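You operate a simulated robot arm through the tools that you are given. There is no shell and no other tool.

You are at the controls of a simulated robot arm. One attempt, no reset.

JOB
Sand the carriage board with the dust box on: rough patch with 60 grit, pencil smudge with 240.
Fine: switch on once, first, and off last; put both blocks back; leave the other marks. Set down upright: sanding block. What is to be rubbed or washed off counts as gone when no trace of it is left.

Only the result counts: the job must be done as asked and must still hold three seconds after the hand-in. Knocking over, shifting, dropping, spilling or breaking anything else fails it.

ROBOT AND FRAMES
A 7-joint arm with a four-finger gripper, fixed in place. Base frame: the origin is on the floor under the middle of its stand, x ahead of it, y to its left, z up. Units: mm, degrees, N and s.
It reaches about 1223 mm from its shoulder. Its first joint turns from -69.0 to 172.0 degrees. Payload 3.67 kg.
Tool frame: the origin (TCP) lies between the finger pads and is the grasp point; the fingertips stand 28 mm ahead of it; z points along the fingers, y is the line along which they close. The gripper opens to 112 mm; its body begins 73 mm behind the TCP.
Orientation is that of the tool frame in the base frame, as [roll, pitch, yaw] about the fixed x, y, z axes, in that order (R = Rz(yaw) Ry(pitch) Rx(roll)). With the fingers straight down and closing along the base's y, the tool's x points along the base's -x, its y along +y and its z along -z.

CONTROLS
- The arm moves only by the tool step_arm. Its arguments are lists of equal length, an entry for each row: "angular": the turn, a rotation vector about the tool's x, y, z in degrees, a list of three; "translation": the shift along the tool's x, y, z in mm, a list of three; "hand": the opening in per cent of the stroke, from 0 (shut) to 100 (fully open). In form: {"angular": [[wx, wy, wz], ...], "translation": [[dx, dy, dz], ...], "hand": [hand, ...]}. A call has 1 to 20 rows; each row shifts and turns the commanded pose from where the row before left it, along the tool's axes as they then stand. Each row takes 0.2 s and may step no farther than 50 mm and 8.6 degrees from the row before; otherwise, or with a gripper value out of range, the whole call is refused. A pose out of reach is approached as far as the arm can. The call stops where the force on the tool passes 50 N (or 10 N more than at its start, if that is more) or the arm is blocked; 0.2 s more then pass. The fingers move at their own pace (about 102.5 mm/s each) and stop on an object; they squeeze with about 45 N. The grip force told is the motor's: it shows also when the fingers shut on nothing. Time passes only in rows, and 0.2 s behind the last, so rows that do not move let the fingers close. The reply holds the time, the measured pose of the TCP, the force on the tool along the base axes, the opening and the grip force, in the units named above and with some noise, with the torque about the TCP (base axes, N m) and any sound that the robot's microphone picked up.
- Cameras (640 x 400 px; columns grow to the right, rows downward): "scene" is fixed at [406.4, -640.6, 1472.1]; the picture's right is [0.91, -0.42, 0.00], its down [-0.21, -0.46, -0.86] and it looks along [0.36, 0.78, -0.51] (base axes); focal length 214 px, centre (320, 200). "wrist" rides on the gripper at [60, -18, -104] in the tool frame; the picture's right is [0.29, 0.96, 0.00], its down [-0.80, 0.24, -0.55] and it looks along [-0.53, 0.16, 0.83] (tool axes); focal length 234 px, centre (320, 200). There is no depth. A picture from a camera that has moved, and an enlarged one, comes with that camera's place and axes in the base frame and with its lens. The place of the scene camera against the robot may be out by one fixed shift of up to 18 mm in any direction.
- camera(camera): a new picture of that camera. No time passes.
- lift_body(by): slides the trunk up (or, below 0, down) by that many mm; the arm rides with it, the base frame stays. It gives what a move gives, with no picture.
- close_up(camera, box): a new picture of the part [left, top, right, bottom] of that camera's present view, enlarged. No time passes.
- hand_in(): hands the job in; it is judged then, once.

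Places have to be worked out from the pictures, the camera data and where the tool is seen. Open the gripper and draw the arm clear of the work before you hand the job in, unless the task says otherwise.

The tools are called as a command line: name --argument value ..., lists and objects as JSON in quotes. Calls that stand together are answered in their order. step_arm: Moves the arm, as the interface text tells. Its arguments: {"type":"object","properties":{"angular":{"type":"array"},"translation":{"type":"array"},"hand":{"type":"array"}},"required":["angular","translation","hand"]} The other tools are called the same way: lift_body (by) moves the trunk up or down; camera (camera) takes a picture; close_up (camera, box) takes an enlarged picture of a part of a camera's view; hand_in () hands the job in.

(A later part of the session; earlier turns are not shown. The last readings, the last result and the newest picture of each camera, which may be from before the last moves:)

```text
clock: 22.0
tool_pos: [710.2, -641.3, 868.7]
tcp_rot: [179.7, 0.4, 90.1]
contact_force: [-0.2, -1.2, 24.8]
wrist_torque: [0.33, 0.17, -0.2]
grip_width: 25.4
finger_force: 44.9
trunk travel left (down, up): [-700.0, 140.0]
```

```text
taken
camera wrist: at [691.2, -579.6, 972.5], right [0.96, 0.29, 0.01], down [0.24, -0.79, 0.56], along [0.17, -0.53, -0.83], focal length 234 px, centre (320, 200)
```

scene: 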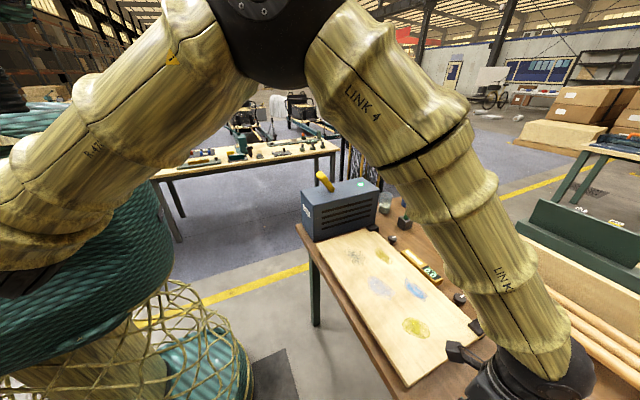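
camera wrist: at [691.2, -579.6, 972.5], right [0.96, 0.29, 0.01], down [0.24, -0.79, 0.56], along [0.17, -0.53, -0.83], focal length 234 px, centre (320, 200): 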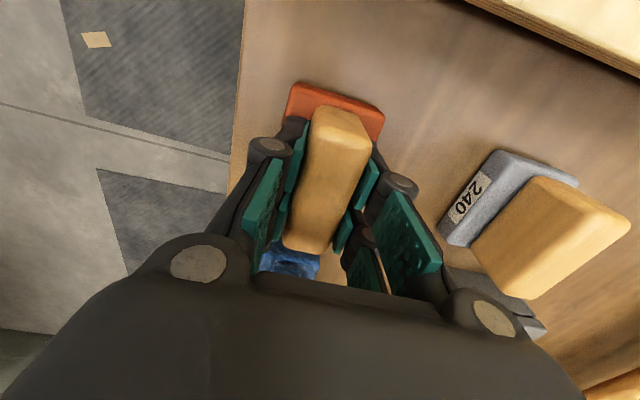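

Gripped: width 25.4 mm, with ~25 N vertical pressing on the block. Lifting gently to see that the block comes along and the force settles.

step_arm --angular '[[0, 0, 0], [0, 0, 0], [0, 0, 0], [0, 0, 0]]' --translation '[[0, 0, -6], [0, 0, -10], [0, 0, -15], [0, 0, 0]]' --hand '[0, 0, 0, 0]'

camera --camera "wrist"

close_up --camera "scene" --box '[420, 320, 560, 400]'

```text
clock: 23.0
tool_pos: [709.6, -641.9, 897.2]
tcp_rot: [179.8, 0.1, 90.1]
contact_force: [-1.6, 0.5, 2.5]
wrist_torque: [0.21, 0.17, 0.0]
grip_width: 25.4
finger_force: 45.3
trunk travel left (down, up): [-700.0, 140.0]
```

```text
taken
camera wrist: at [691.4, -580.5, 1000.6], right [0.96, 0.29, 0.0], down [0.24, -0.8, 0.56], along [0.16, -0.53, -0.83], focal length 234 px, centre (320, 200)
```

wrist: 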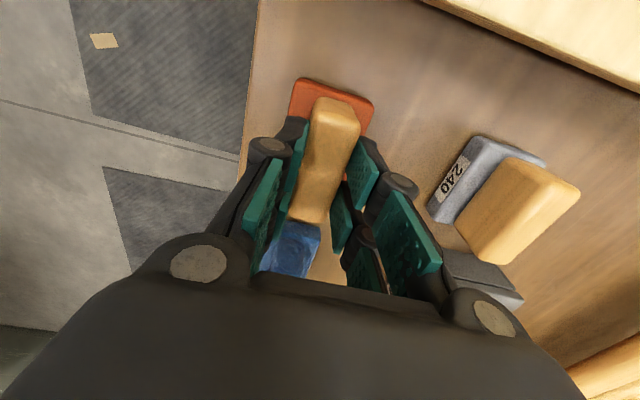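

```text
4.57 times, centred on (490, 360) of scene
camera zoom: at [406.4, -640.6, 1472.1], right [0.91, -0.42, 0.0], down [-0.21, -0.46, -0.86], along [0.36, 0.78, -0.51], focal length 980 px, centre (-457, -531)
```

zoom: 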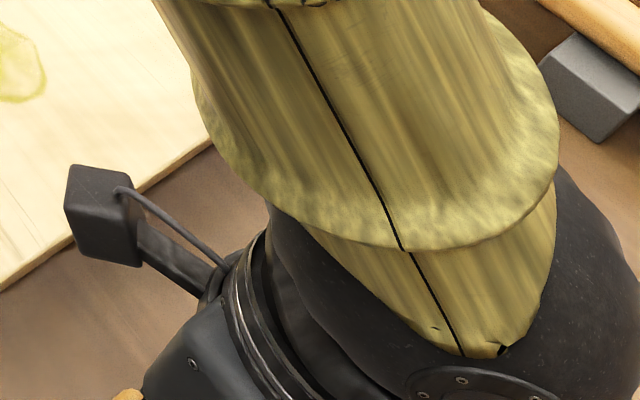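

close_up --camera "wrist" --box '[220, 60, 460, 300]'

```text
1.67 times, centred on (340, 180) of wrist
camera zoom: at [691.4, -580.5, 1000.6], right [0.96, 0.29, 0.0], down [0.24, -0.8, 0.56], along [0.16, -0.53, -0.83], focal length 390 px, centre (287, 233)
```

zoom: 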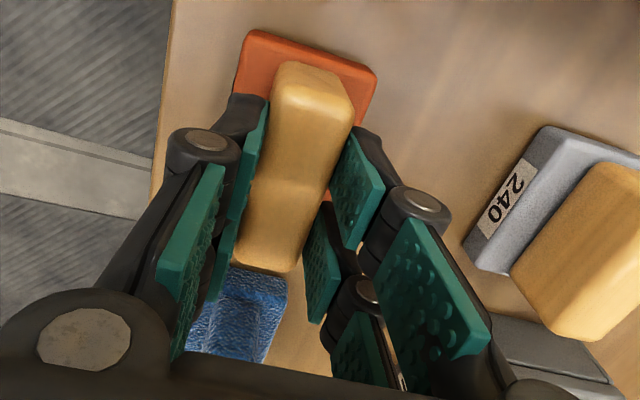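

The slab's image position suggests the block has hardly risen while the hand moved up 28 mm. Raising a little more to see whether it lifts or slips.

step_arm --angular '[[0, 0, 0], [0, 0, 0], [0, 0, 0]]' --translation '[[0, 0, -5], [0, 0, -5], [0, 0, 0]]' --hand '[0, 0, 0]'

close_up --camera "wrist" --box '[220, 60, 460, 300]'

```text
clock: 23.8
tool_pos: [709.7, -642.2, 906.2]
tcp_rot: [179.7, 0.2, 90.1]
contact_force: [0.0, 0.4, -0.5]
wrist_torque: [0.02, -0.01, -0.01]
grip_width: 25.7
finger_force: 44.7
trunk travel left (down, up): [-700.0, 140.0]
```

```text
1.67 times, centred on (340, 180) of wrist
camera zoom: at [692.1, -581.1, 1010.4], right [0.96, 0.29, 0.0], down [0.24, -0.8, 0.56], along [0.16, -0.53, -0.83], focal length 390 px, centre (287, 233)
```

zoom: 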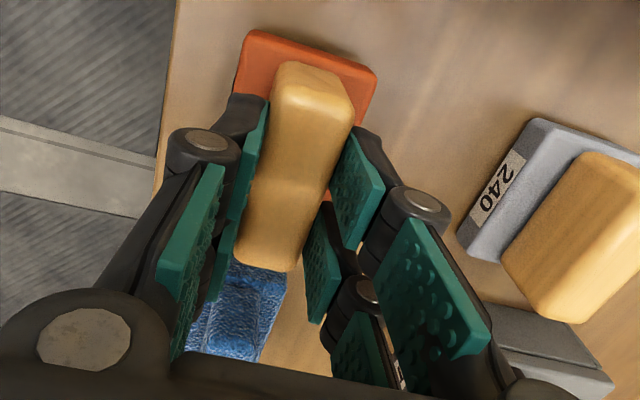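

Now the block keeps its place in the hand's view while the bench recedes: it is lifted. Raising to z≈1000 and carrying it over the rough patch (≈(778,−157), extents x 738–818, y −210…−105).

step_arm --angular '[[0, 0, 0], [0, 0, 0], [0, 0, 0], [0, 0, 0]]' --translation '[[0, 0, -30], [0, 0, -32], [0, 0, -32], [0, 0, 0]]' --hand '[0, 0, 0, 0]'

camera --camera "wrist"

```text
clock: 24.8
tool_pos: [709.8, -641.2, 1001.8]
tcp_rot: [179.9, 0.1, 90.1]
contact_force: [-0.4, -0.2, -1.7]
wrist_torque: [0.05, -0.02, -0.01]
grip_width: 25.6
finger_force: 45.2
trunk travel left (down, up): [-700.0, 140.0]
```

```text
taken
camera wrist: at [691.8, -580.4, 1104.7], right [0.96, 0.29, 0.0], down [0.24, -0.8, 0.56], along [0.16, -0.53, -0.83], focal length 234 px, centre (320, 200)
```

wrist: 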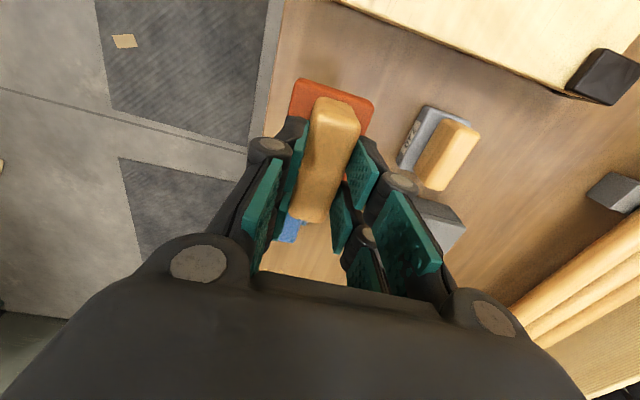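

The 60 block is held and hanging level. Carrying it over to the rough patch.

step_arm --angular '[[0, 0, 0], [0, 0, 0], [0, 0, 0], [0, 0, 0], [0, 0, 0], [0, 0, 0], [0, 0, 0], [0, 0, 0], [0, 0, 0], [0, 0, 0], [0, 0, 0]]' --translation '[[48.6, 5.1, 0], [48.6, 5.1, 0], [48.6, 5.1, 0], [48.6, 5.1, 0], [48.6, 5.1, 0], [48.6, 5.1, 0], [48.6, 5.1, 0], [48.6, 5.1, 0], [48.6, 5.1, 0], [48.6, 5.1, 0], [0, 0, 0]]' --hand '[0, 0, 0, 0, 0, 0, 0, 0, 0, 0, 0]'

camera --camera "scene"

camera --camera "wrist"

```text
clock: 27.2
tool_pos: [758.2, -157.9, 999.3]
tcp_rot: [179.8, 0.1, 90.1]
contact_force: [-0.6, 0.5, -1.4]
wrist_torque: [0.02, -0.02, 0.0]
grip_width: 25.4
finger_force: 45.0
trunk travel left (down, up): [-700.0, 140.0]
```

```text
taken
```

scene: 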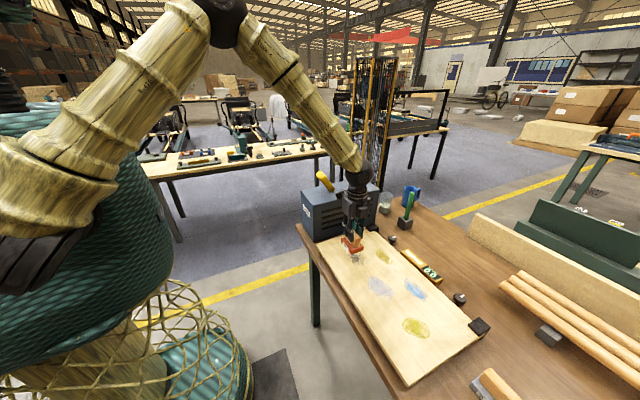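

```text
taken
camera wrist: at [740.3, -96.0, 1103.0], right [0.96, 0.29, 0.0], down [0.24, -0.8, 0.56], along [0.16, -0.53, -0.83], focal length 234 px, centre (320, 200)
```

wrist: 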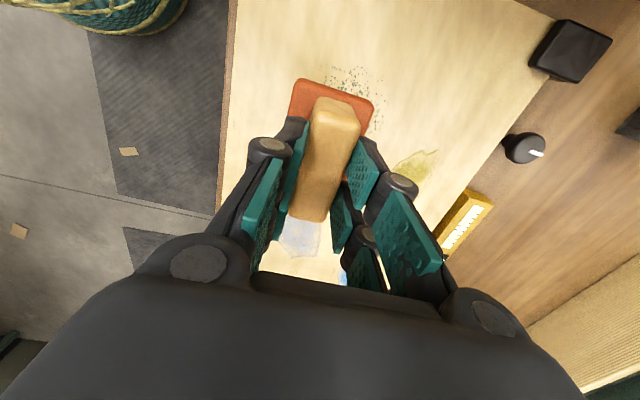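

close_up --camera "scene" --box '[310, 200, 430, 300]'

close_up --camera "wrist" --box '[220, 40, 460, 240]'

```text
4.00 times, centred on (370, 250) of scene
camera zoom: at [406.4, -640.6, 1472.1], right [0.91, -0.42, 0.0], down [-0.21, -0.46, -0.86], along [0.36, 0.78, -0.51], focal length 858 px, centre (120, 0)
```

zoom: 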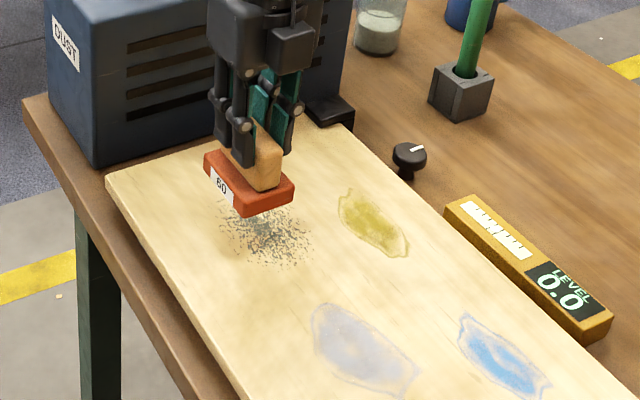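

```text
2.00 times, centred on (340, 140) of wrist
camera zoom: at [740.3, -96.0, 1103.0], right [0.96, 0.29, 0.0], down [0.24, -0.8, 0.56], along [0.16, -0.53, -0.83], focal length 468 px, centre (280, 320)
```

zoom: 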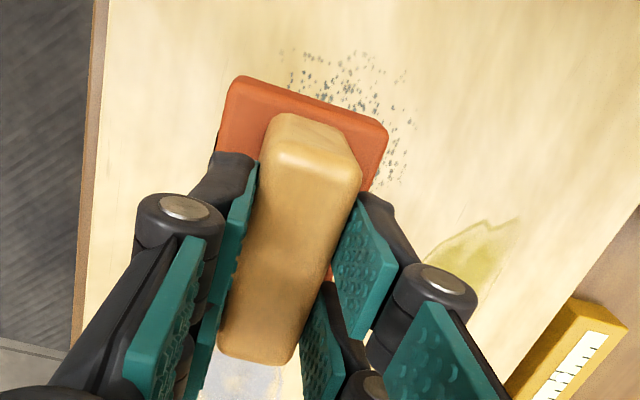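

The view shows the 60 block just above the rough patch, with clear margins to the olive mark. Lowering in steps to find contact.

step_arm --angular '[[0, 0, 0], [0, 0, 0], [0, 0, 0]]' --translation '[[0, 0, 20], [0, 0, 20], [0, 0, 5]]' --hand '[0, 0, 0]'

close_up --camera "scene" --box '[330, 220, 400, 280]'

```text
clock: 28.0
tool_pos: [758.8, -154.9, 955.5]
tcp_rot: [179.6, 0.3, 90.1]
contact_force: [-0.9, 0.8, -0.4]
wrist_torque: [0.03, 0.03, 0.02]
grip_width: 25.4
finger_force: 44.1
trunk travel left (down, up): [-700.0, 140.0]
```

```text
6.67 times, centred on (365, 250) of scene
camera zoom: at [406.4, -640.6, 1472.1], right [0.91, -0.42, 0.0], down [-0.21, -0.46, -0.86], along [0.36, 0.78, -0.51], focal length 1430 px, centre (20, -133)
```

zoom: 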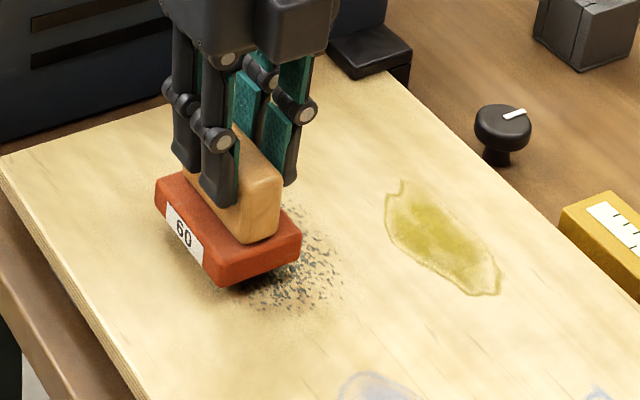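

Still a small gap. Continuing down in 2–3 mm steps.

step_arm --angular '[[0, 0, 0], [0, 0, 0], [0, 0, 0]]' --translation '[[0, 0, 3], [0, 0, 2], [0, 0, 2]]' --hand '[0, 0, 0]'

```text
clock: 28.8
tool_pos: [760.2, -154.6, 947.3]
tcp_rot: [179.7, 0.2, 90.2]
contact_force: [0.2, 0.0, -0.4]
wrist_torque: [-0.01, -0.03, 0.02]
grip_width: 25.3
finger_force: 44.6
trunk travel left (down, up): [-700.0, 140.0]
```

step_arm --angular '[[0, 0, 0], [0, 0, 0], [0, 0, 0]]' --translation '[[0, 0, 2], [0, 0, 2], [0, 0, 2]]' --hand '[0, 0, 0]'

close_up --camera "scene" --box '[330, 220, 400, 280]'

```text
clock: 29.6
tool_pos: [760.3, -155.7, 942.3]
tcp_rot: [179.9, 0.2, 90.1]
contact_force: [0.1, -0.2, -1.5]
wrist_torque: [0.03, 0.01, -0.01]
grip_width: 25.9
finger_force: 45.1
trunk travel left (down, up): [-700.0, 140.0]
```

```text
6.67 times, centred on (365, 250) of scene
camera zoom: at [406.4, -640.6, 1472.1], right [0.91, -0.42, 0.0], down [-0.21, -0.46, -0.86], along [0.36, 0.78, -0.51], focal length 1430 px, centre (20, -133)
```

zoom: 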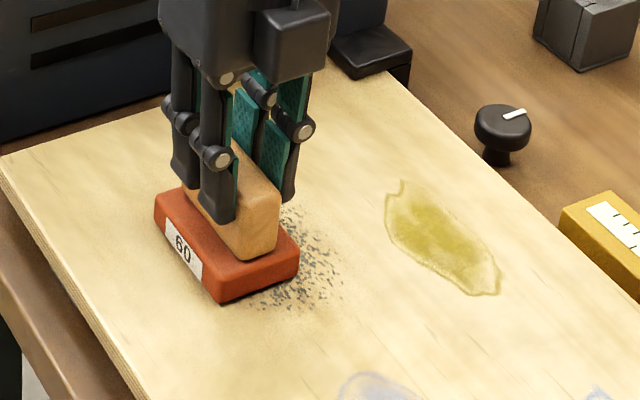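

Nearly touching. Two more small steps.

step_arm --angular '[[0, 0, 0], [0, 0, 0]]' --translation '[[0, 0, 2], [0, 0, 2]]' --hand '[0, 0]'

```text
clock: 30.2
tool_pos: [758.9, -154.5, 939.9]
tcp_rot: [179.7, 0.2, 90.1]
contact_force: [-0.8, 0.2, 14.0]
wrist_torque: [0.41, 0.29, -0.02]
grip_width: 25.4
finger_force: 45.0
trunk travel left (down, up): [-700.0, 140.0]
```

Contact with 14 N. Making the first strokes along y on this lane, then checking.

step_arm --angular '[[0, 0, 0], [0, 0, 0], [0, 0, 0], [0, 0, 0], [0, 0, 0], [0, 0, 0], [0, 0, 0], [0, 0, 0]]' --translation '[[11, 0, 0], [11, 0, 0], [-12, 0, 0], [-12, 0, 0], [-12, 0, 0], [-11, 0, 0], [12, 0, 0], [12, 0, 0]]' --hand '[0, 0, 0, 0, 0, 0, 0, 0]'

close_up --camera "scene" --box '[330, 220, 400, 280]'

```text
clock: 32.0
tool_pos: [757.8, -156.5, 940.3]
tcp_rot: [179.7, 0.2, 90.1]
contact_force: [0.2, -6.9, 27.0]
wrist_torque: [-0.43, -0.03, -0.16]
grip_width: 25.4
finger_force: 44.9
trunk travel left (down, up): [-700.0, 140.0]
```

```text
6.67 times, centred on (365, 250) of scene
camera zoom: at [406.4, -640.6, 1472.1], right [0.91, -0.42, 0.0], down [-0.21, -0.46, -0.86], along [0.36, 0.78, -0.51], focal length 1430 px, centre (20, -133)
```

zoom: 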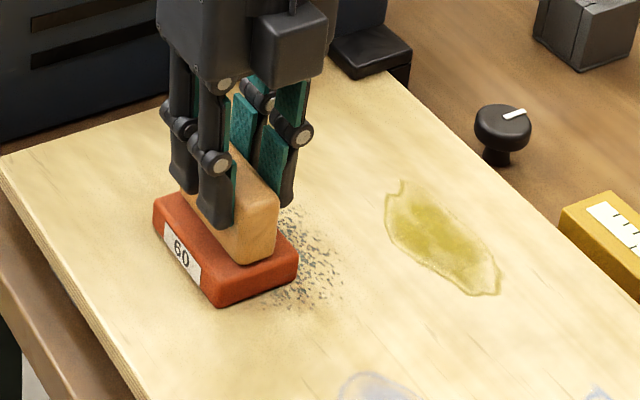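

It's sanding (specks by the block have thinned). Rastering across the patch toward +x.

step_arm --angular '[[0, 0, 0], [0, 0, 0], [0, 0, 0], [0, 0, 0], [0, 0, 0], [0, 0, 0], [0, 0, 0], [0, 0, 0], [0, 0, 0], [0, 0, 0], [0, 0, 0], [0, 0, 0], [0, 0, 0], [0, 0, 0], [0, 0, 0], [0, 0, 0], [0, 0, 0]]' --translation '[[11, 0, -0.7], [11, 0, 0], [0, 12, 0], [-11.5, 0, 0], [-11.5, 0, 0], [-11.5, 0, 0], [-11.5, 0, 0], [0, 12, 0], [11.5, 0, 0], [11.5, 0, 0], [11.5, 0, 0], [11.5, 0, 0], [0, 12, 0], [-11.5, 0, 0], [-11.5, 0, 0], [-11.5, 0, 0], [-11.5, 0, 0]]' --hand '[0, 0, 0, 0, 0, 0, 0, 0, 0, 0, 0, 0, 0, 0, 0, 0, 0]'

close_up --camera "scene" --box '[330, 220, 400, 280]'

```text
clock: 35.6
tool_pos: [796.2, -179.9, 940.5]
tcp_rot: [179.7, 0.2, 90.1]
contact_force: [0.8, 2.8, 10.4]
wrist_torque: [0.35, -0.01, 0.0]
grip_width: 25.3
finger_force: 44.9
trunk travel left (down, up): [-700.0, 140.0]
```

```text
6.67 times, centred on (365, 250) of scene
camera zoom: at [406.4, -640.6, 1472.1], right [0.91, -0.42, 0.0], down [-0.21, -0.46, -0.86], along [0.36, 0.78, -0.51], focal length 1430 px, centre (20, -133)
```

zoom: 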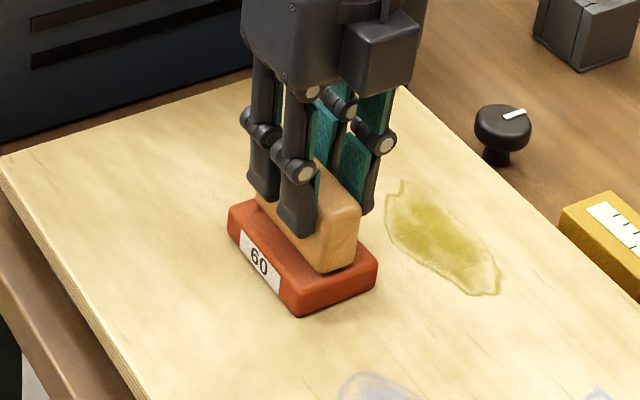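

Most of the patch is gone already. One more stroke up this lane and back across, then lift and inspect.

step_arm --angular '[[0, 0, 0], [0, 0, 0], [0, 0, 0], [0, 0, 0], [0, 0, 0], [0, 0, 0], [0, 0, 0], [0, 0, 0], [0, 0, 0], [0, 0, 0], [0, 0, 0], [0, 0, 0], [0, 0, 0], [0, 0, 0], [0, 0, 0]]' --translation '[[11.5, 0, 0.4], [11.5, 0, 0], [11.5, 0, 0], [11.5, 0, 0], [0, -13, 0], [0, -13, 0], [-11.5, 0, 0], [-11.5, 0, 0], [-11.5, 0, 0], [-11.5, 0, 0], [0, -12, 0], [11.5, 0, 0], [11.5, 0, 0], [11.5, 0, 0], [11.5, 0, 0]]' --hand '[0, 0, 0, 0, 0, 0, 0, 0, 0, 0, 0, 0, 0, 0, 0]'

```text
clock: 38.8
tool_pos: [757.1, -133.4, 938.9]
tcp_rot: [179.7, 0.2, 90.0]
contact_force: [-1.9, -6.6, 22.5]
wrist_torque: [-0.54, 0.08, 0.02]
grip_width: 25.4
finger_force: 45.4
trunk travel left (down, up): [-700.0, 140.0]
```

Now lifting 60 mm and moving toward −y a little to inspect the sanded area.

step_arm --angular '[[0, 0, 0], [0, 0, 0], [0, 0, 0], [0, 0, 0], [0, 0, 0], [0, 0, 0], [0, 0, 0]]' --translation '[[0, 0, -20], [0, 0, -30], [0, 0, -40], [0, 0, -40], [45, 0, -10], [45, 0, 0], [45, 0, 0]]' --hand '[0, 0, 0, 0, 0, 0, 0]'

close_up --camera "scene" --box '[320, 220, 440, 320]'

camera --camera "wrist"

```text
clock: 40.6
tool_pos: [753.3, -33.6, 1026.9]
tcp_rot: [-174.7, -3.7, 86.0]
contact_force: [-0.1, -0.1, -1.5]
wrist_torque: [0.03, -0.04, -0.01]
grip_width: 25.3
finger_force: 45.2
trunk travel left (down, up): [-700.0, 140.0]
stopped in row 7: the arm was blocked; the commanded pose is now the measured one
```

```text
4.00 times, centred on (380, 270) of scene
camera zoom: at [406.4, -640.6, 1472.1], right [0.91, -0.42, 0.0], down [-0.21, -0.46, -0.86], along [0.36, 0.78, -0.51], focal length 858 px, centre (80, -80)
```

zoom: 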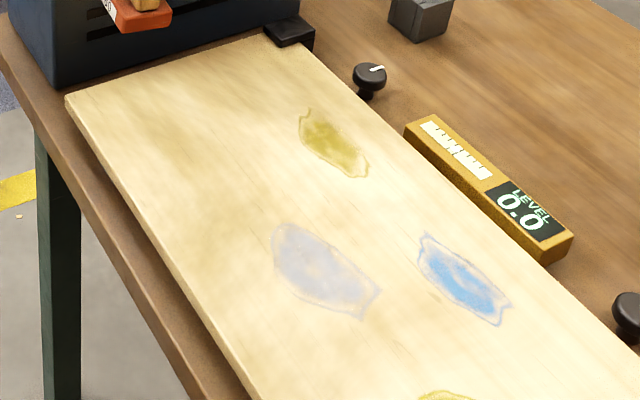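

```text
taken
camera wrist: at [749.0, 21.0, 1136.0], right [0.97, 0.23, -0.07], down [0.23, -0.85, 0.48], along [0.05, -0.48, -0.88], focal length 234 px, centre (320, 200)
```

wrist: 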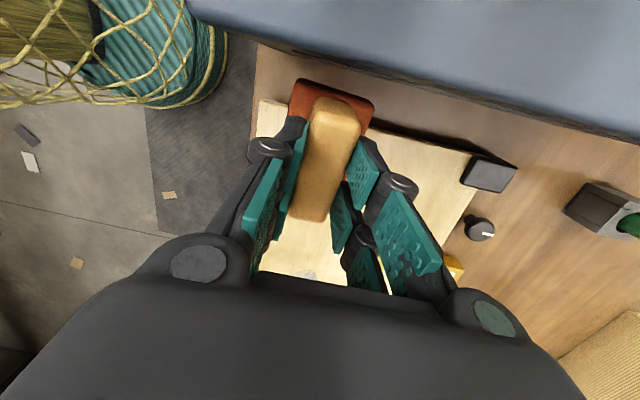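

I moved the wrong way (+y) toward the wrist's joint limit; no contact force shows, and the rough patch looks gone. Backing to −y and restoring the orientation.

step_arm --angular '[[0, 0, 0], [0, 0, 0], [0, 0, 0], [-2.6, -1.8, -2.0], [-2.7, -1.9, -2.0], [0, 0, 0]]' --translation '[[-45, 0, -5], [-45, 0, -5], [-45, 0, -5], [-20, 0, 0], [0, 0, 0], [0, 0, 0]]' --hand '[0, 0, 0, 0, 0, 0]'

camera --camera "scene"

close_up --camera "wrist" --box '[220, 0, 460, 150]'

```text
clock: 42.0
tool_pos: [744.7, -186.5, 1032.4]
tcp_rot: [179.8, 0.1, 90.3]
contact_force: [0.0, -0.5, -1.1]
wrist_torque: [0.02, -0.02, 0.01]
grip_width: 25.7
finger_force: 44.7
trunk travel left (down, up): [-700.0, 140.0]
```

```text
taken
```

scene: 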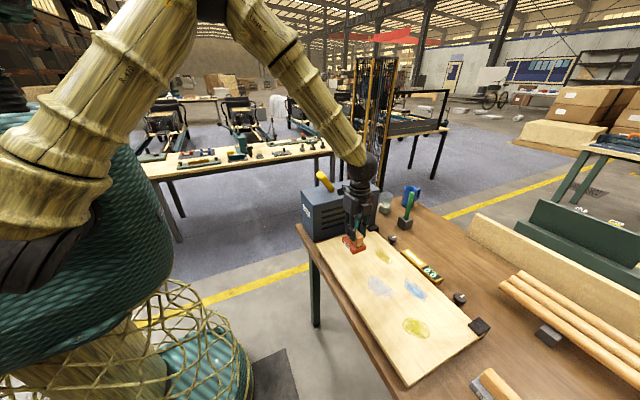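

```text
2.67 times, centred on (340, 75) of wrist
camera zoom: at [726.6, -125.6, 1135.4], right [0.96, 0.29, 0.0], down [0.24, -0.8, 0.56], along [0.17, -0.53, -0.83], focal length 624 px, centre (267, 533)
```

zoom: 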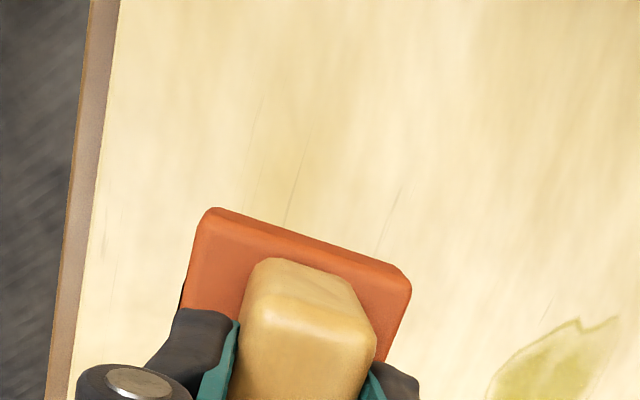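

Upper part looks clean. Moving toward −y to clear the view and inspect the sanded spot from both cameras.

step_arm --angular '[[0, 0, 0], [0, 0, 0], [0, 0, 0], [0, 0, 0], [0, 0, 0], [0, 0, 0], [0, 0, 0], [0, 0, 0]]' --translation '[[-45, -4, 0], [-45, -4, 0], [-45, -4, 0], [-45, -4, 0], [-45, -4, 0], [-45, -4, 0], [-45, -4, 0], [-45, -4, 0]]' --hand '[0, 0, 0, 0, 0, 0, 0, 0]'

close_up --camera "scene" --box '[325, 230, 405, 290]'

close_up --camera "scene" --box '[290, 150, 410, 250]'

```text
clock: 43.8
tool_pos: [714.5, -548.6, 1031.2]
tcp_rot: [180.0, -0.1, 90.4]
contact_force: [0.3, -1.1, -1.9]
wrist_torque: [0.06, -0.01, -0.02]
grip_width: 25.6
finger_force: 45.2
trunk travel left (down, up): [-700.0, 140.0]
```

```text
6.67 times, centred on (365, 260) of scene
camera zoom: at [406.4, -640.6, 1472.1], right [0.91, -0.42, 0.0], down [-0.21, -0.46, -0.86], along [0.36, 0.78, -0.51], focal length 1430 px, centre (20, -200)
```

zoom: 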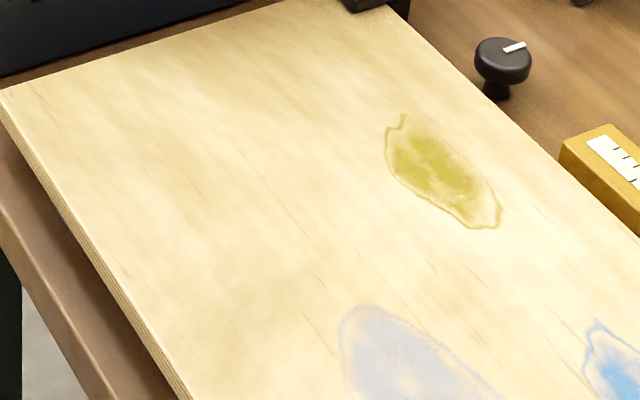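

```text
4.00 times, centred on (350, 200) of scene
camera zoom: at [406.4, -640.6, 1472.1], right [0.91, -0.42, 0.0], down [-0.21, -0.46, -0.86], along [0.36, 0.78, -0.51], focal length 858 px, centre (200, 200)
```

zoom: 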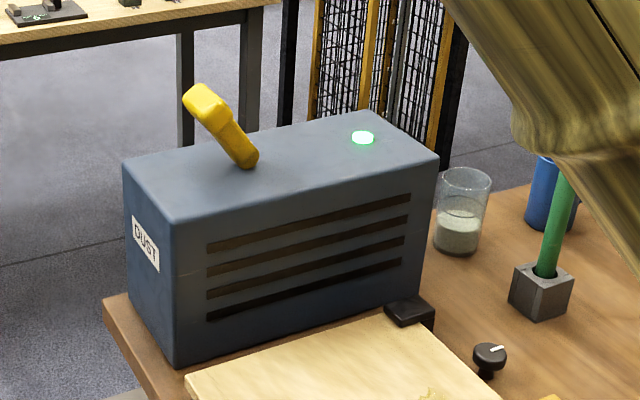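

The rough patch is completely gone, the other marks are intact and the lamp is still on. Returning the 60 block to its spot (TCP ≈(709.7,−642)).

step_arm --angular '[[0, 0, 0.25], [0, 0, 0], [0, 0, 0], [0, 0, 0], [0, 0, 0]]' --translation '[[-46.5, -2.4, 0], [-46.5, -2.4, 0], [0, 0, 40], [0, 0, 40], [0, 0, 40]]' --hand '[0, 0, 0, 0, 0]'

camera --camera "wrist"

```text
clock: 45.0
tool_pos: [712.5, -640.9, 910.3]
tcp_rot: [179.9, 0.1, 90.1]
contact_force: [0.6, 0.0, -1.0]
wrist_torque: [-0.02, 0.04, 0.01]
grip_width: 25.6
finger_force: 44.6
trunk travel left (down, up): [-700.0, 140.0]
```

```text
taken
camera wrist: at [694.1, -579.5, 1015.0], right [0.96, 0.29, 0.0], down [0.24, -0.8, 0.55], along [0.16, -0.53, -0.83], focal length 234 px, centre (320, 200)
```

wrist: 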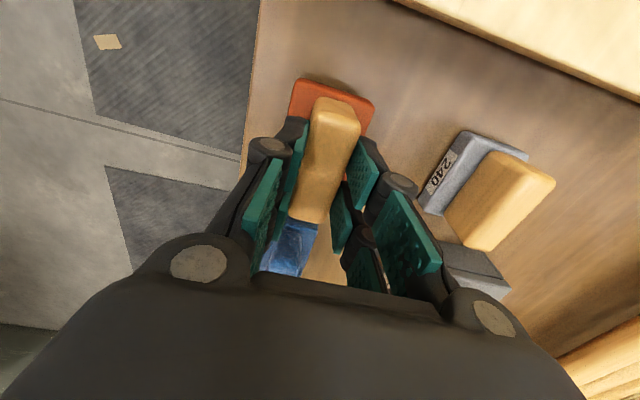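

Adjusting by 2 mm in x and lowering toward the bench.

step_arm --angular '[[0, 0, 0], [0, 0, 0], [0, 0, 0]]' --translation '[[-0.7, -2.2, 10], [0, 0, 10], [0, 0, 4]]' --hand '[0, 0, 0]'

```text
clock: 45.8
tool_pos: [708.5, -640.5, 895.7]
tcp_rot: [179.4, 0.3, 90.1]
contact_force: [1.9, -8.3, 37.7]
wrist_torque: [-0.27, -0.09, -0.02]
grip_width: 26.0
finger_force: 45.0
trunk travel left (down, up): [-700.0, 140.0]
```

The block touched down earlier than expected (37 N at z≈896, consistent with the lift-off height). Easing the pressure up before release and checking.

step_arm --angular '[[0, 0, 0], [0, 0, 0], [0, 0, 0]]' --translation '[[0, 0, -3], [0, 0, -3], [0, 0, 0]]' --hand '[0, 0, 0]'

close_up --camera "wrist" --box '[220, 60, 460, 300]'

```text
clock: 46.6
tool_pos: [706.6, -638.4, 894.9]
tcp_rot: [179.9, 0.0, 90.1]
contact_force: [1.6, 0.2, 10.0]
wrist_torque: [-0.39, -0.1, 0.06]
grip_width: 25.3
finger_force: 45.1
trunk travel left (down, up): [-700.0, 140.0]
```

```text
1.67 times, centred on (340, 180) of wrist
camera zoom: at [689.4, -577.6, 998.3], right [0.96, 0.29, 0.0], down [0.24, -0.8, 0.55], along [0.16, -0.53, -0.83], focal length 390 px, centre (287, 233)
```

zoom: 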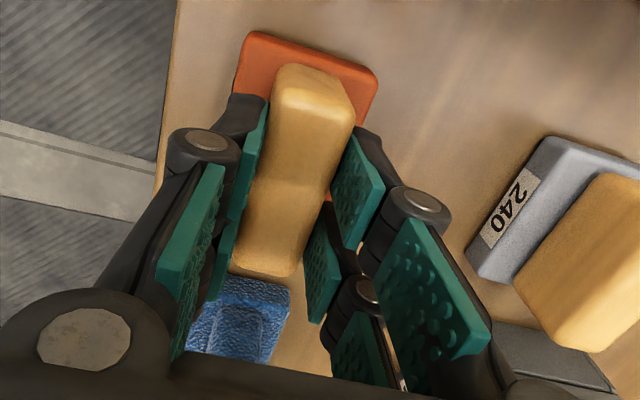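

The hand is about 3–4 mm off in x and y from the original pick point. Raising slightly, correcting, and setting down again gently.

step_arm --angular '[[0, 0, 0], [0, 0, 0], [0, 0, 0]]' --translation '[[0, 0, -12], [-3.5, 3.5, 0], [0, 0, 0]]' --hand '[0, 0, 0]'

close_up --camera "wrist" --box '[220, 60, 460, 300]'

```text
clock: 47.4
tool_pos: [711.3, -643.6, 907.7]
tcp_rot: [179.9, 0.0, 90.0]
contact_force: [-0.2, -1.0, -1.3]
wrist_torque: [0.01, -0.01, -0.01]
grip_width: 25.4
finger_force: 44.7
trunk travel left (down, up): [-700.0, 140.0]
```

```text
1.67 times, centred on (340, 180) of wrist
camera zoom: at [693.7, -582.8, 1010.7], right [0.96, 0.29, 0.0], down [0.24, -0.8, 0.55], along [0.16, -0.53, -0.83], focal length 390 px, centre (287, 233)
```

zoom: 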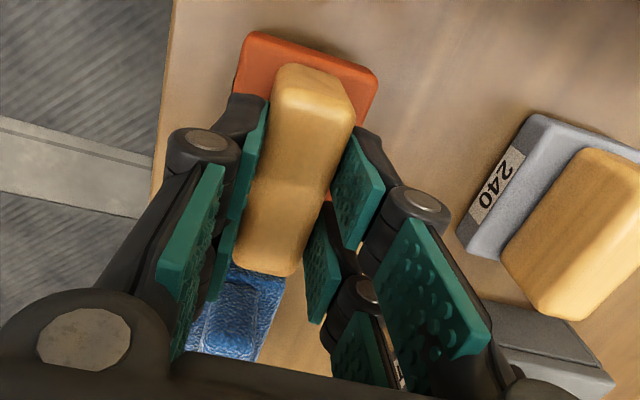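

Now almost exactly matching the pick-up view (within 2 mm). Lowering to contact.

step_arm --angular '[[0, 0, 0], [0, 0, 0], [0, 0, 0], [0, 0, 0]]' --translation '[[1.5, -1.2, 5], [0, 0, 4], [0, 0, 2], [0, 0, 0]]' --hand '[0, 0, 0, 0]'

```text
clock: 48.4
tool_pos: [710.5, -642.0, 895.9]
tcp_rot: [179.8, 0.0, 90.1]
contact_force: [0.6, 0.0, -1.6]
wrist_torque: [0.0, -0.02, 0.01]
grip_width: 25.6
finger_force: 45.1
trunk travel left (down, up): [-700.0, 140.0]
```

step_arm --angular '[[0, 0, 0], [0, 0, 0]]' --translation '[[0, 0, 2], [0, 0, 0]]' --hand '[0, 0]'

```text
clock: 49.0
tool_pos: [708.7, -641.4, 895.5]
tcp_rot: [179.8, 0.1, 90.1]
contact_force: [-0.5, -0.2, 3.9]
wrist_torque: [-0.19, 0.17, 0.01]
grip_width: 25.5
finger_force: 44.5
trunk travel left (down, up): [-700.0, 140.0]
```

The block rests on the bench with ~4 N. Opening the fingers.

step_arm --angular '[[0, 0, 0], [0, 0, 0], [0, 0, 0], [0, 0, 0], [0, 0, 0]]' --translation '[[0, 0, 0], [0, 0, 0], [0, 0, 0], [0, 0, 0], [0, 0, 0]]' --hand '[30, 50, 75, 100, 100]'

camera --camera "wrist"

```text
clock: 50.2
tool_pos: [710.6, -643.0, 893.4]
tcp_rot: [179.8, -0.1, 90.1]
contact_force: [0.2, -0.2, -0.6]
wrist_torque: [0.03, 0.02, -0.04]
grip_width: 112.3
finger_force: 0.1
trunk travel left (down, up): [-700.0, 140.0]
```

```text
taken
camera wrist: at [692.6, -581.0, 997.4], right [0.96, 0.29, 0.0], down [0.24, -0.8, 0.56], along [0.16, -0.53, -0.83], focal length 234 px, centre (320, 200)
```

wrist: 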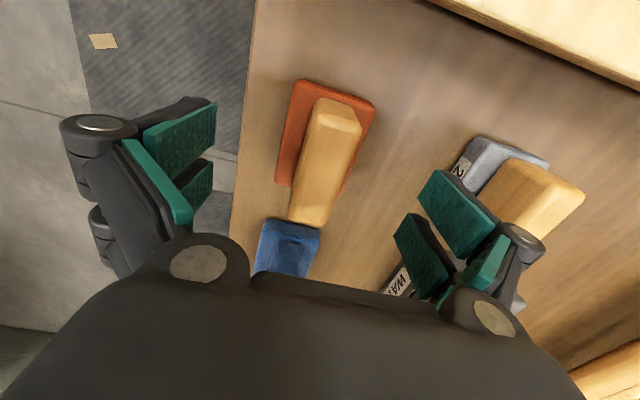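

Released; the 60 block stands on its place. Raising and moving over to the 240 block.

step_arm --angular '[[0, 0, 0], [0, 0, 0], [0, 0, 0], [0, 0, 0], [0, 0, 0], [0, 0, 0], [0, 0, 0]]' --translation '[[0, 0, -20], [0, 0, -35], [0, 0, -42], [0, 48, 0], [0, 48, 0], [0, 48, 0], [0, 0, 0]]' --hand '[100, 100, 100, 100, 100, 100, 100]'

camera --camera "wrist"

close_up --camera "wrist" --box '[180, 40, 420, 240]'

```text
clock: 51.8
tool_pos: [852.8, -641.5, 992.6]
tcp_rot: [179.8, 0.0, 90.0]
contact_force: [-0.6, -0.4, -0.1]
wrist_torque: [-0.02, -0.05, -0.03]
grip_width: 111.9
finger_force: 0.2
trunk travel left (down, up): [-700.0, 140.0]
```

```text
taken
camera wrist: at [834.7, -581.0, 1095.5], right [0.96, 0.29, 0.0], down [0.24, -0.8, 0.56], along [0.16, -0.53, -0.83], focal length 234 px, centre (320, 200)
```

wrist: 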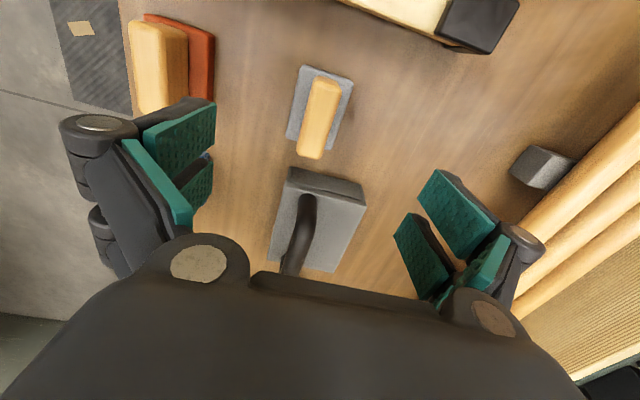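

```text
2.00 times, centred on (300, 140) of wrist
camera zoom: at [834.7, -581.0, 1095.5], right [0.96, 0.29, 0.0], down [0.24, -0.8, 0.56], along [0.16, -0.53, -0.83], focal length 468 px, centre (360, 320)
```

zoom: 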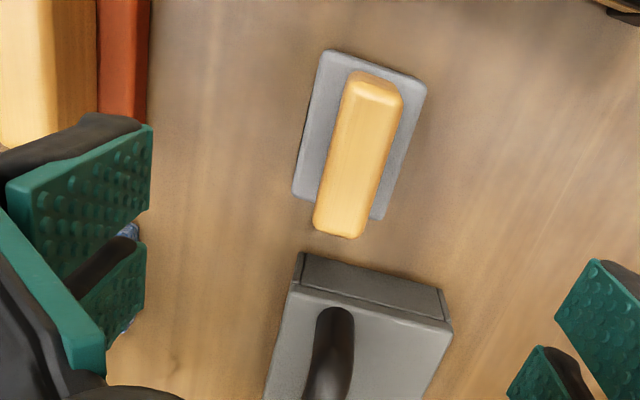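

240 block centre ≈(850,−645). Aligning and lowering to z≈882 with fingers open.

step_arm --angular '[[0, 0, 0], [0, 0, 0], [0, 0, 0], [0, 0, 0], [0, 0, 0]]' --translation '[[-1.5, -2.3, 30], [0, 0, 30], [0, 0, 30], [0, 0, 20], [0, 0, 0]]' --hand '[100, 100, 100, 100, 100]'

camera --camera "wrist"

```text
clock: 53.0
tool_pos: [852.6, -641.9, 882.7]
tcp_rot: [179.8, 0.2, 90.0]
contact_force: [-1.2, -0.1, -0.2]
wrist_torque: [-0.06, 0.0, 0.03]
grip_width: 112.1
finger_force: 0.0
trunk travel left (down, up): [-700.0, 140.0]
```

```text
taken
camera wrist: at [834.4, -581.6, 985.4], right [0.96, 0.29, 0.0], down [0.24, -0.8, 0.56], along [0.16, -0.53, -0.83], focal length 234 px, centre (320, 200)
```

wrist: 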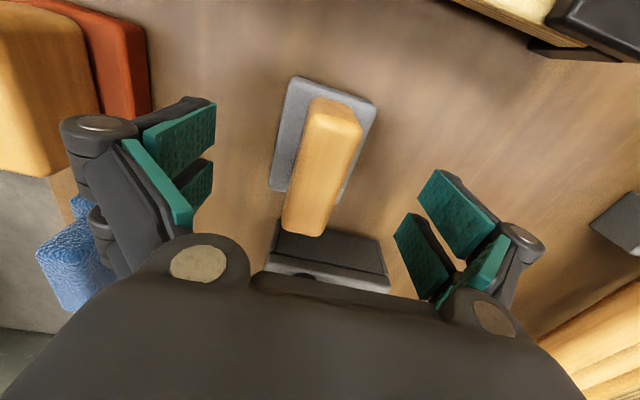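

The handle appears ~4–5 mm to the −x side of the hand's centre; shifting −4 mm and closing.

step_arm --angular '[[0, 0, 0], [0, 0, 0], [0, 0, 0], [0, 0, 0], [0, 0, 0], [0, 0, 0], [0, 0, 0]]' --translation '[[0, -4, 0], [0, 0, 0], [0, 0, 0], [0, 0, 0], [0, 0, 0], [0, 0, 0], [0, 0, 0]]' --hand '[100, 70, 45, 20, 0, 0, 0]'

close_up --camera "wrist" --box '[220, 60, 460, 300]'

```text
clock: 54.6
tool_pos: [848.3, -642.7, 880.6]
tcp_rot: [179.8, 0.0, 90.1]
contact_force: [-0.2, 0.8, 0.5]
wrist_torque: [-0.01, -0.01, 0.0]
grip_width: 25.6
finger_force: 44.5
trunk travel left (down, up): [-700.0, 140.0]
```

```text
1.67 times, centred on (340, 180) of wrist
camera zoom: at [830.5, -582.1, 984.8], right [0.96, 0.29, 0.0], down [0.24, -0.8, 0.56], along [0.16, -0.53, -0.83], focal length 390 px, centre (287, 233)
```

zoom: 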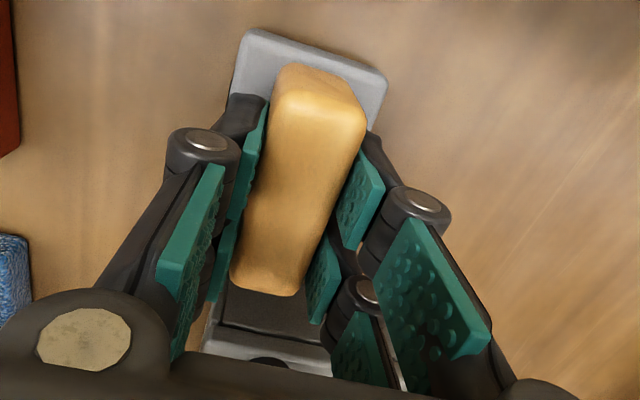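

Clean grip with no side force at (848.3, −642.7, 881). Lifting.

step_arm --angular '[[0, 0, 0], [0, 0, 0], [0, 0, 0], [0, 0, 0], [0, 0, 0], [0, 0, 0]]' --translation '[[0, 0, -5], [0, 0, -10], [0, 0, -20], [0, 0, -35], [0, 0, -35], [0, 0, 0]]' --hand '[0, 0, 0, 0, 0, 0]'

close_up --camera "wrist" --box '[220, 60, 460, 300]'

```text
clock: 56.0
tool_pos: [849.9, -642.8, 985.9]
tcp_rot: [179.9, 0.1, 90.1]
contact_force: [0.7, 0.2, -0.4]
wrist_torque: [0.03, 0.01, 0.02]
grip_width: 25.7
finger_force: 44.8
trunk travel left (down, up): [-700.0, 140.0]
```

```text
1.67 times, centred on (340, 180) of wrist
camera zoom: at [831.0, -582.4, 1089.2], right [0.96, 0.29, 0.0], down [0.24, -0.8, 0.55], along [0.16, -0.53, -0.83], focal length 390 px, centre (287, 233)
```

zoom: 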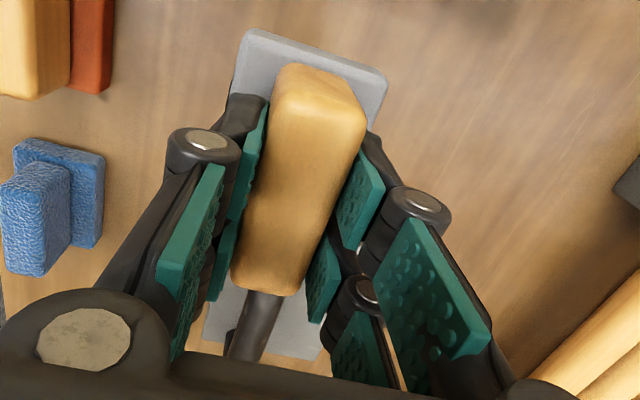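

Lifted without slipping. Carrying the 240 block over the pencil smudge (first lane x≈764, y≈−305).

step_arm --angular '[[0, 0, 0], [0, 0, 0], [0, 0, 0], [0, 0, 0], [0, 0, 0], [0, 0, 0], [0, 0, 0], [0, 0, 0], [0, 0, 0]]' --translation '[[42.2, -10.7, 0], [42.2, -10.7, 0], [42.2, -10.7, 0], [42.2, -10.7, 0], [42.2, -10.7, 0], [42.2, -10.7, 0], [42.2, -10.7, 0], [42.2, -10.7, 0], [0, 0, 20]]' --hand '[0, 0, 0, 0, 0, 0, 0, 0, 0]'

close_up --camera "scene" --box '[330, 240, 450, 340]'

close_up --camera "wrist" --box '[220, 40, 460, 240]'

```text
clock: 58.0
tool_pos: [761.8, -307.5, 964.8]
tcp_rot: [179.9, -0.1, 90.0]
contact_force: [0.4, -0.8, -1.5]
wrist_torque: [0.02, 0.02, 0.02]
grip_width: 25.3
finger_force: 45.0
trunk travel left (down, up): [-700.0, 140.0]
```

```text
4.00 times, centred on (390, 290) of scene
camera zoom: at [406.4, -640.6, 1472.1], right [0.91, -0.42, 0.0], down [-0.21, -0.46, -0.86], along [0.36, 0.78, -0.51], focal length 858 px, centre (40, -160)
```

zoom: 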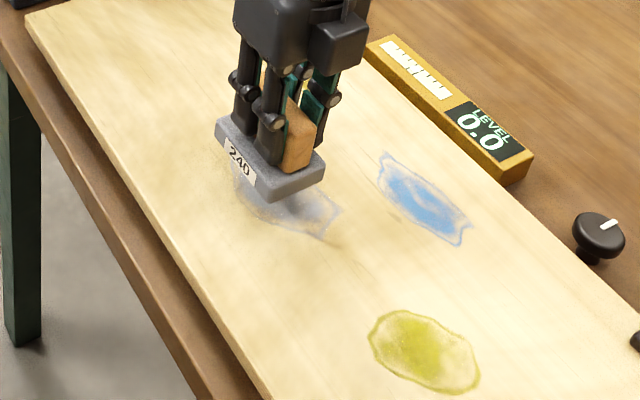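

```text
2.00 times, centred on (340, 140) of wrist
camera zoom: at [744.6, -246.5, 1067.5], right [0.96, 0.29, 0.0], down [0.24, -0.8, 0.55], along [0.16, -0.53, -0.83], focal length 468 px, centre (280, 320)
```

zoom: 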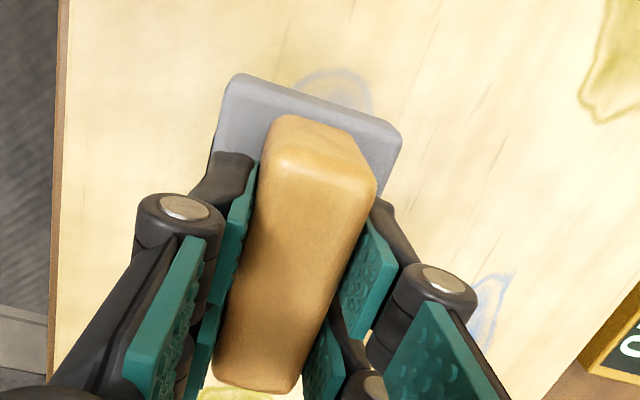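

The smudge lies right under the block as calculated. Lowering to contact (expected TCP z≈926).

step_arm --angular '[[0, 0, 0], [0, 0, 0], [0, 0, 0], [0, 0, 0]]' --translation '[[0, 0, 20], [0, 0, 12], [0, 0, 3], [0, 0, 0]]' --hand '[0, 0, 0, 0]'

```text
clock: 59.0
tool_pos: [762.9, -305.9, 931.3]
tcp_rot: [179.8, -0.1, 90.1]
contact_force: [-0.3, -0.2, -1.4]
wrist_torque: [-0.01, 0.01, 0.0]
grip_width: 25.6
finger_force: 44.6
trunk travel left (down, up): [-700.0, 140.0]
```

step_arm --angular '[[0, 0, 0], [0, 0, 0], [0, 0, 0]]' --translation '[[0, 0, 2], [0, 0, 2], [0, 0, 1.5]]' --hand '[0, 0, 0]'

```text
clock: 59.8
tool_pos: [761.6, -304.8, 925.2]
tcp_rot: [179.9, 0.0, 90.2]
contact_force: [-0.1, -0.2, -0.6]
wrist_torque: [0.02, 0.02, -0.01]
grip_width: 25.5
finger_force: 45.3
trunk travel left (down, up): [-700.0, 140.0]
```

step_arm --angular '[[0, 0, 0], [0, 0, 0]]' --translation '[[0, 0, 2], [0, 0, 1]]' --hand '[0, 0]'

```text
clock: 60.4
tool_pos: [761.9, -304.8, 924.7]
tcp_rot: [179.7, 0.2, 90.2]
contact_force: [0.4, 0.6, 12.2]
wrist_torque: [0.24, 0.25, -0.03]
grip_width: 25.4
finger_force: 45.3
trunk travel left (down, up): [-700.0, 140.0]
```

Contact at 12 N. Rastering over the smudge from x≈762 to 792.

step_arm --angular '[[0, 0, 0], [0, 0, 0], [0, 0, 0], [0, 0, 0], [0, 0, 0], [0, 0, 0], [0, 0, 0], [0, 0, 0], [0, 0, 0], [0, 0, 0], [0, 0, 0], [0, 0, 0], [0, 0, 0], [0, 0, 0], [0, 0, 0], [0, 0, 0]]' --translation '[[9.5, 0, 0.7], [9.5, 0, 0], [-9.5, 0, 0], [-9.5, 0, 0], [-9.5, 0, 0], [-9.5, 0, 0], [0, 10, 0], [9.5, 0, 0], [9.5, 0, 0], [9.5, 0, 0], [9.5, 0, 0], [0, 10, 0], [-9.5, 0, 0], [-9.5, 0, 0], [-9.5, 0, 0], [-9.5, 0, 0]]' --hand '[0, 0, 0, 0, 0, 0, 0, 0, 0, 0, 0, 0, 0, 0, 0, 0]'

close_up --camera "scene" --box '[345, 250, 435, 320]'

```text
clock: 63.8
tool_pos: [780.4, -323.4, 925.1]
tcp_rot: [179.6, 0.1, 90.2]
contact_force: [0.4, 10.3, 26.9]
wrist_torque: [0.84, 0.02, 0.0]
grip_width: 25.7
finger_force: 44.8
trunk travel left (down, up): [-700.0, 140.0]
```

```text
5.71 times, centred on (390, 285) of scene
camera zoom: at [406.4, -640.6, 1472.1], right [0.91, -0.42, 0.0], down [-0.21, -0.46, -0.86], along [0.36, 0.78, -0.51], focal length 1226 px, centre (-80, -286)
```

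zoom: 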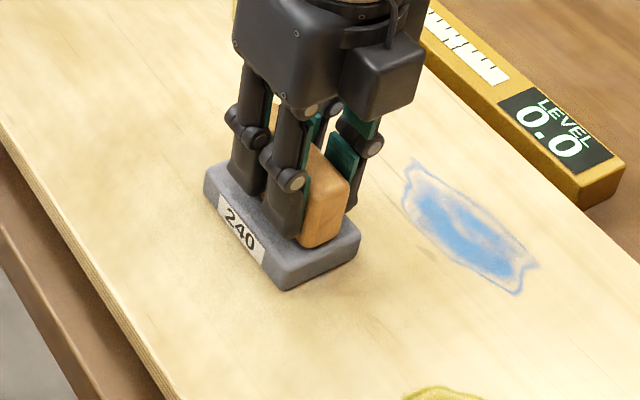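

Working well; finishing the +x side lane and going back over the area, keeping clear of the blue mark.

step_arm --angular '[[0, 0, 0], [0, 0, 0], [0, 0, 0], [0, 0, 0], [0, 0, 0], [0, 0, 0], [0, 0, 0], [0, 0, 0], [0, 0, 0], [0, 0, 0], [0, 0, 0], [0, 0, 0], [0, 0, 0], [0, 0, 0], [0, 0, 0], [0, 0, 0]]' --translation '[[0, 11, -0.5], [9.5, 0, 0], [9.5, 0, 0], [9.5, 0, 0], [9.5, 0, 0], [-9.5, 0, 0], [-9.5, 0, 0], [-9.5, 0, 0], [-9.5, 0, 0], [0, -10, 0], [0, -10, 0], [0, -10, 0], [9.5, 0, 0], [9.5, 0, 0], [9.5, 0, 0], [9.5, 0, 0]]' --hand '[0, 0, 0, 0, 0, 0, 0, 0, 0, 0, 0, 0, 0, 0, 0, 0]'

```text
clock: 67.2
tool_pos: [760.6, -287.0, 923.8]
tcp_rot: [179.8, 0.1, 90.1]
contact_force: [-1.2, -10.8, 26.7]
wrist_torque: [-0.51, 0.0, 0.05]
grip_width: 25.4
finger_force: 44.9
trunk travel left (down, up): [-700.0, 140.0]
```

Lifting the block and moving away toward −y to inspect the board.

step_arm --angular '[[0, 0, 0], [0, 0, 0], [0, 0, 0], [0, 0, 0], [0, 0, 0], [0, 0, 0], [0, 0, 0], [0, 0, 0], [0, 0, 0]]' --translation '[[0, 0, -20], [0, 0, -30], [0, 0, -20], [-44, 10, 0], [-44, 10, 0], [-44, 10, 0], [-44, 10, 0], [-44, 10, 0], [0, 0, 0]]' --hand '[0, 0, 0, 0, 0, 0, 0, 0, 0]'

close_up --camera "scene" --box '[335, 235, 455, 345]'

close_up --camera "scene" --box '[355, 260, 415, 310]'

```text
clock: 69.2
tool_pos: [812.8, -505.9, 993.1]
tcp_rot: [179.8, 0.1, 90.1]
contact_force: [0.9, 0.7, -1.2]
wrist_torque: [-0.03, -0.02, -0.02]
grip_width: 25.2
finger_force: 45.4
trunk travel left (down, up): [-700.0, 140.0]
```

```text
3.64 times, centred on (395, 290) of scene
camera zoom: at [406.4, -640.6, 1472.1], right [0.91, -0.42, 0.0], down [-0.21, -0.46, -0.86], along [0.36, 0.78, -0.51], focal length 780 px, centre (47, -127)
```

zoom: 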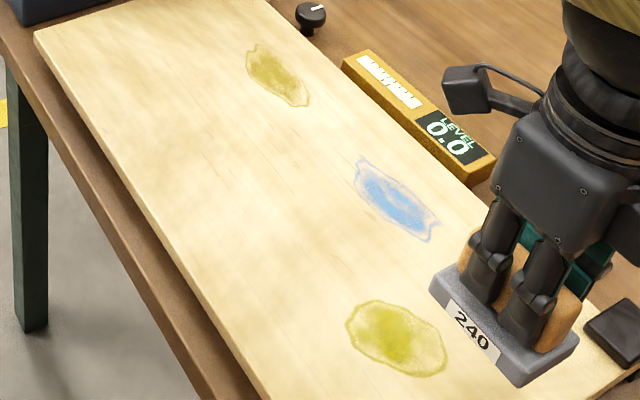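

```text
8.00 times, centred on (385, 285) of scene
camera zoom: at [406.4, -640.6, 1472.1], right [0.91, -0.42, 0.0], down [-0.21, -0.46, -0.86], along [0.36, 0.78, -0.51], focal length 1716 px, centre (-200, -480)
```

zoom: 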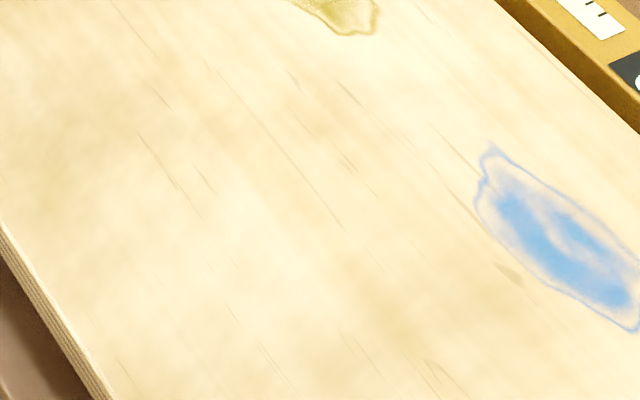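

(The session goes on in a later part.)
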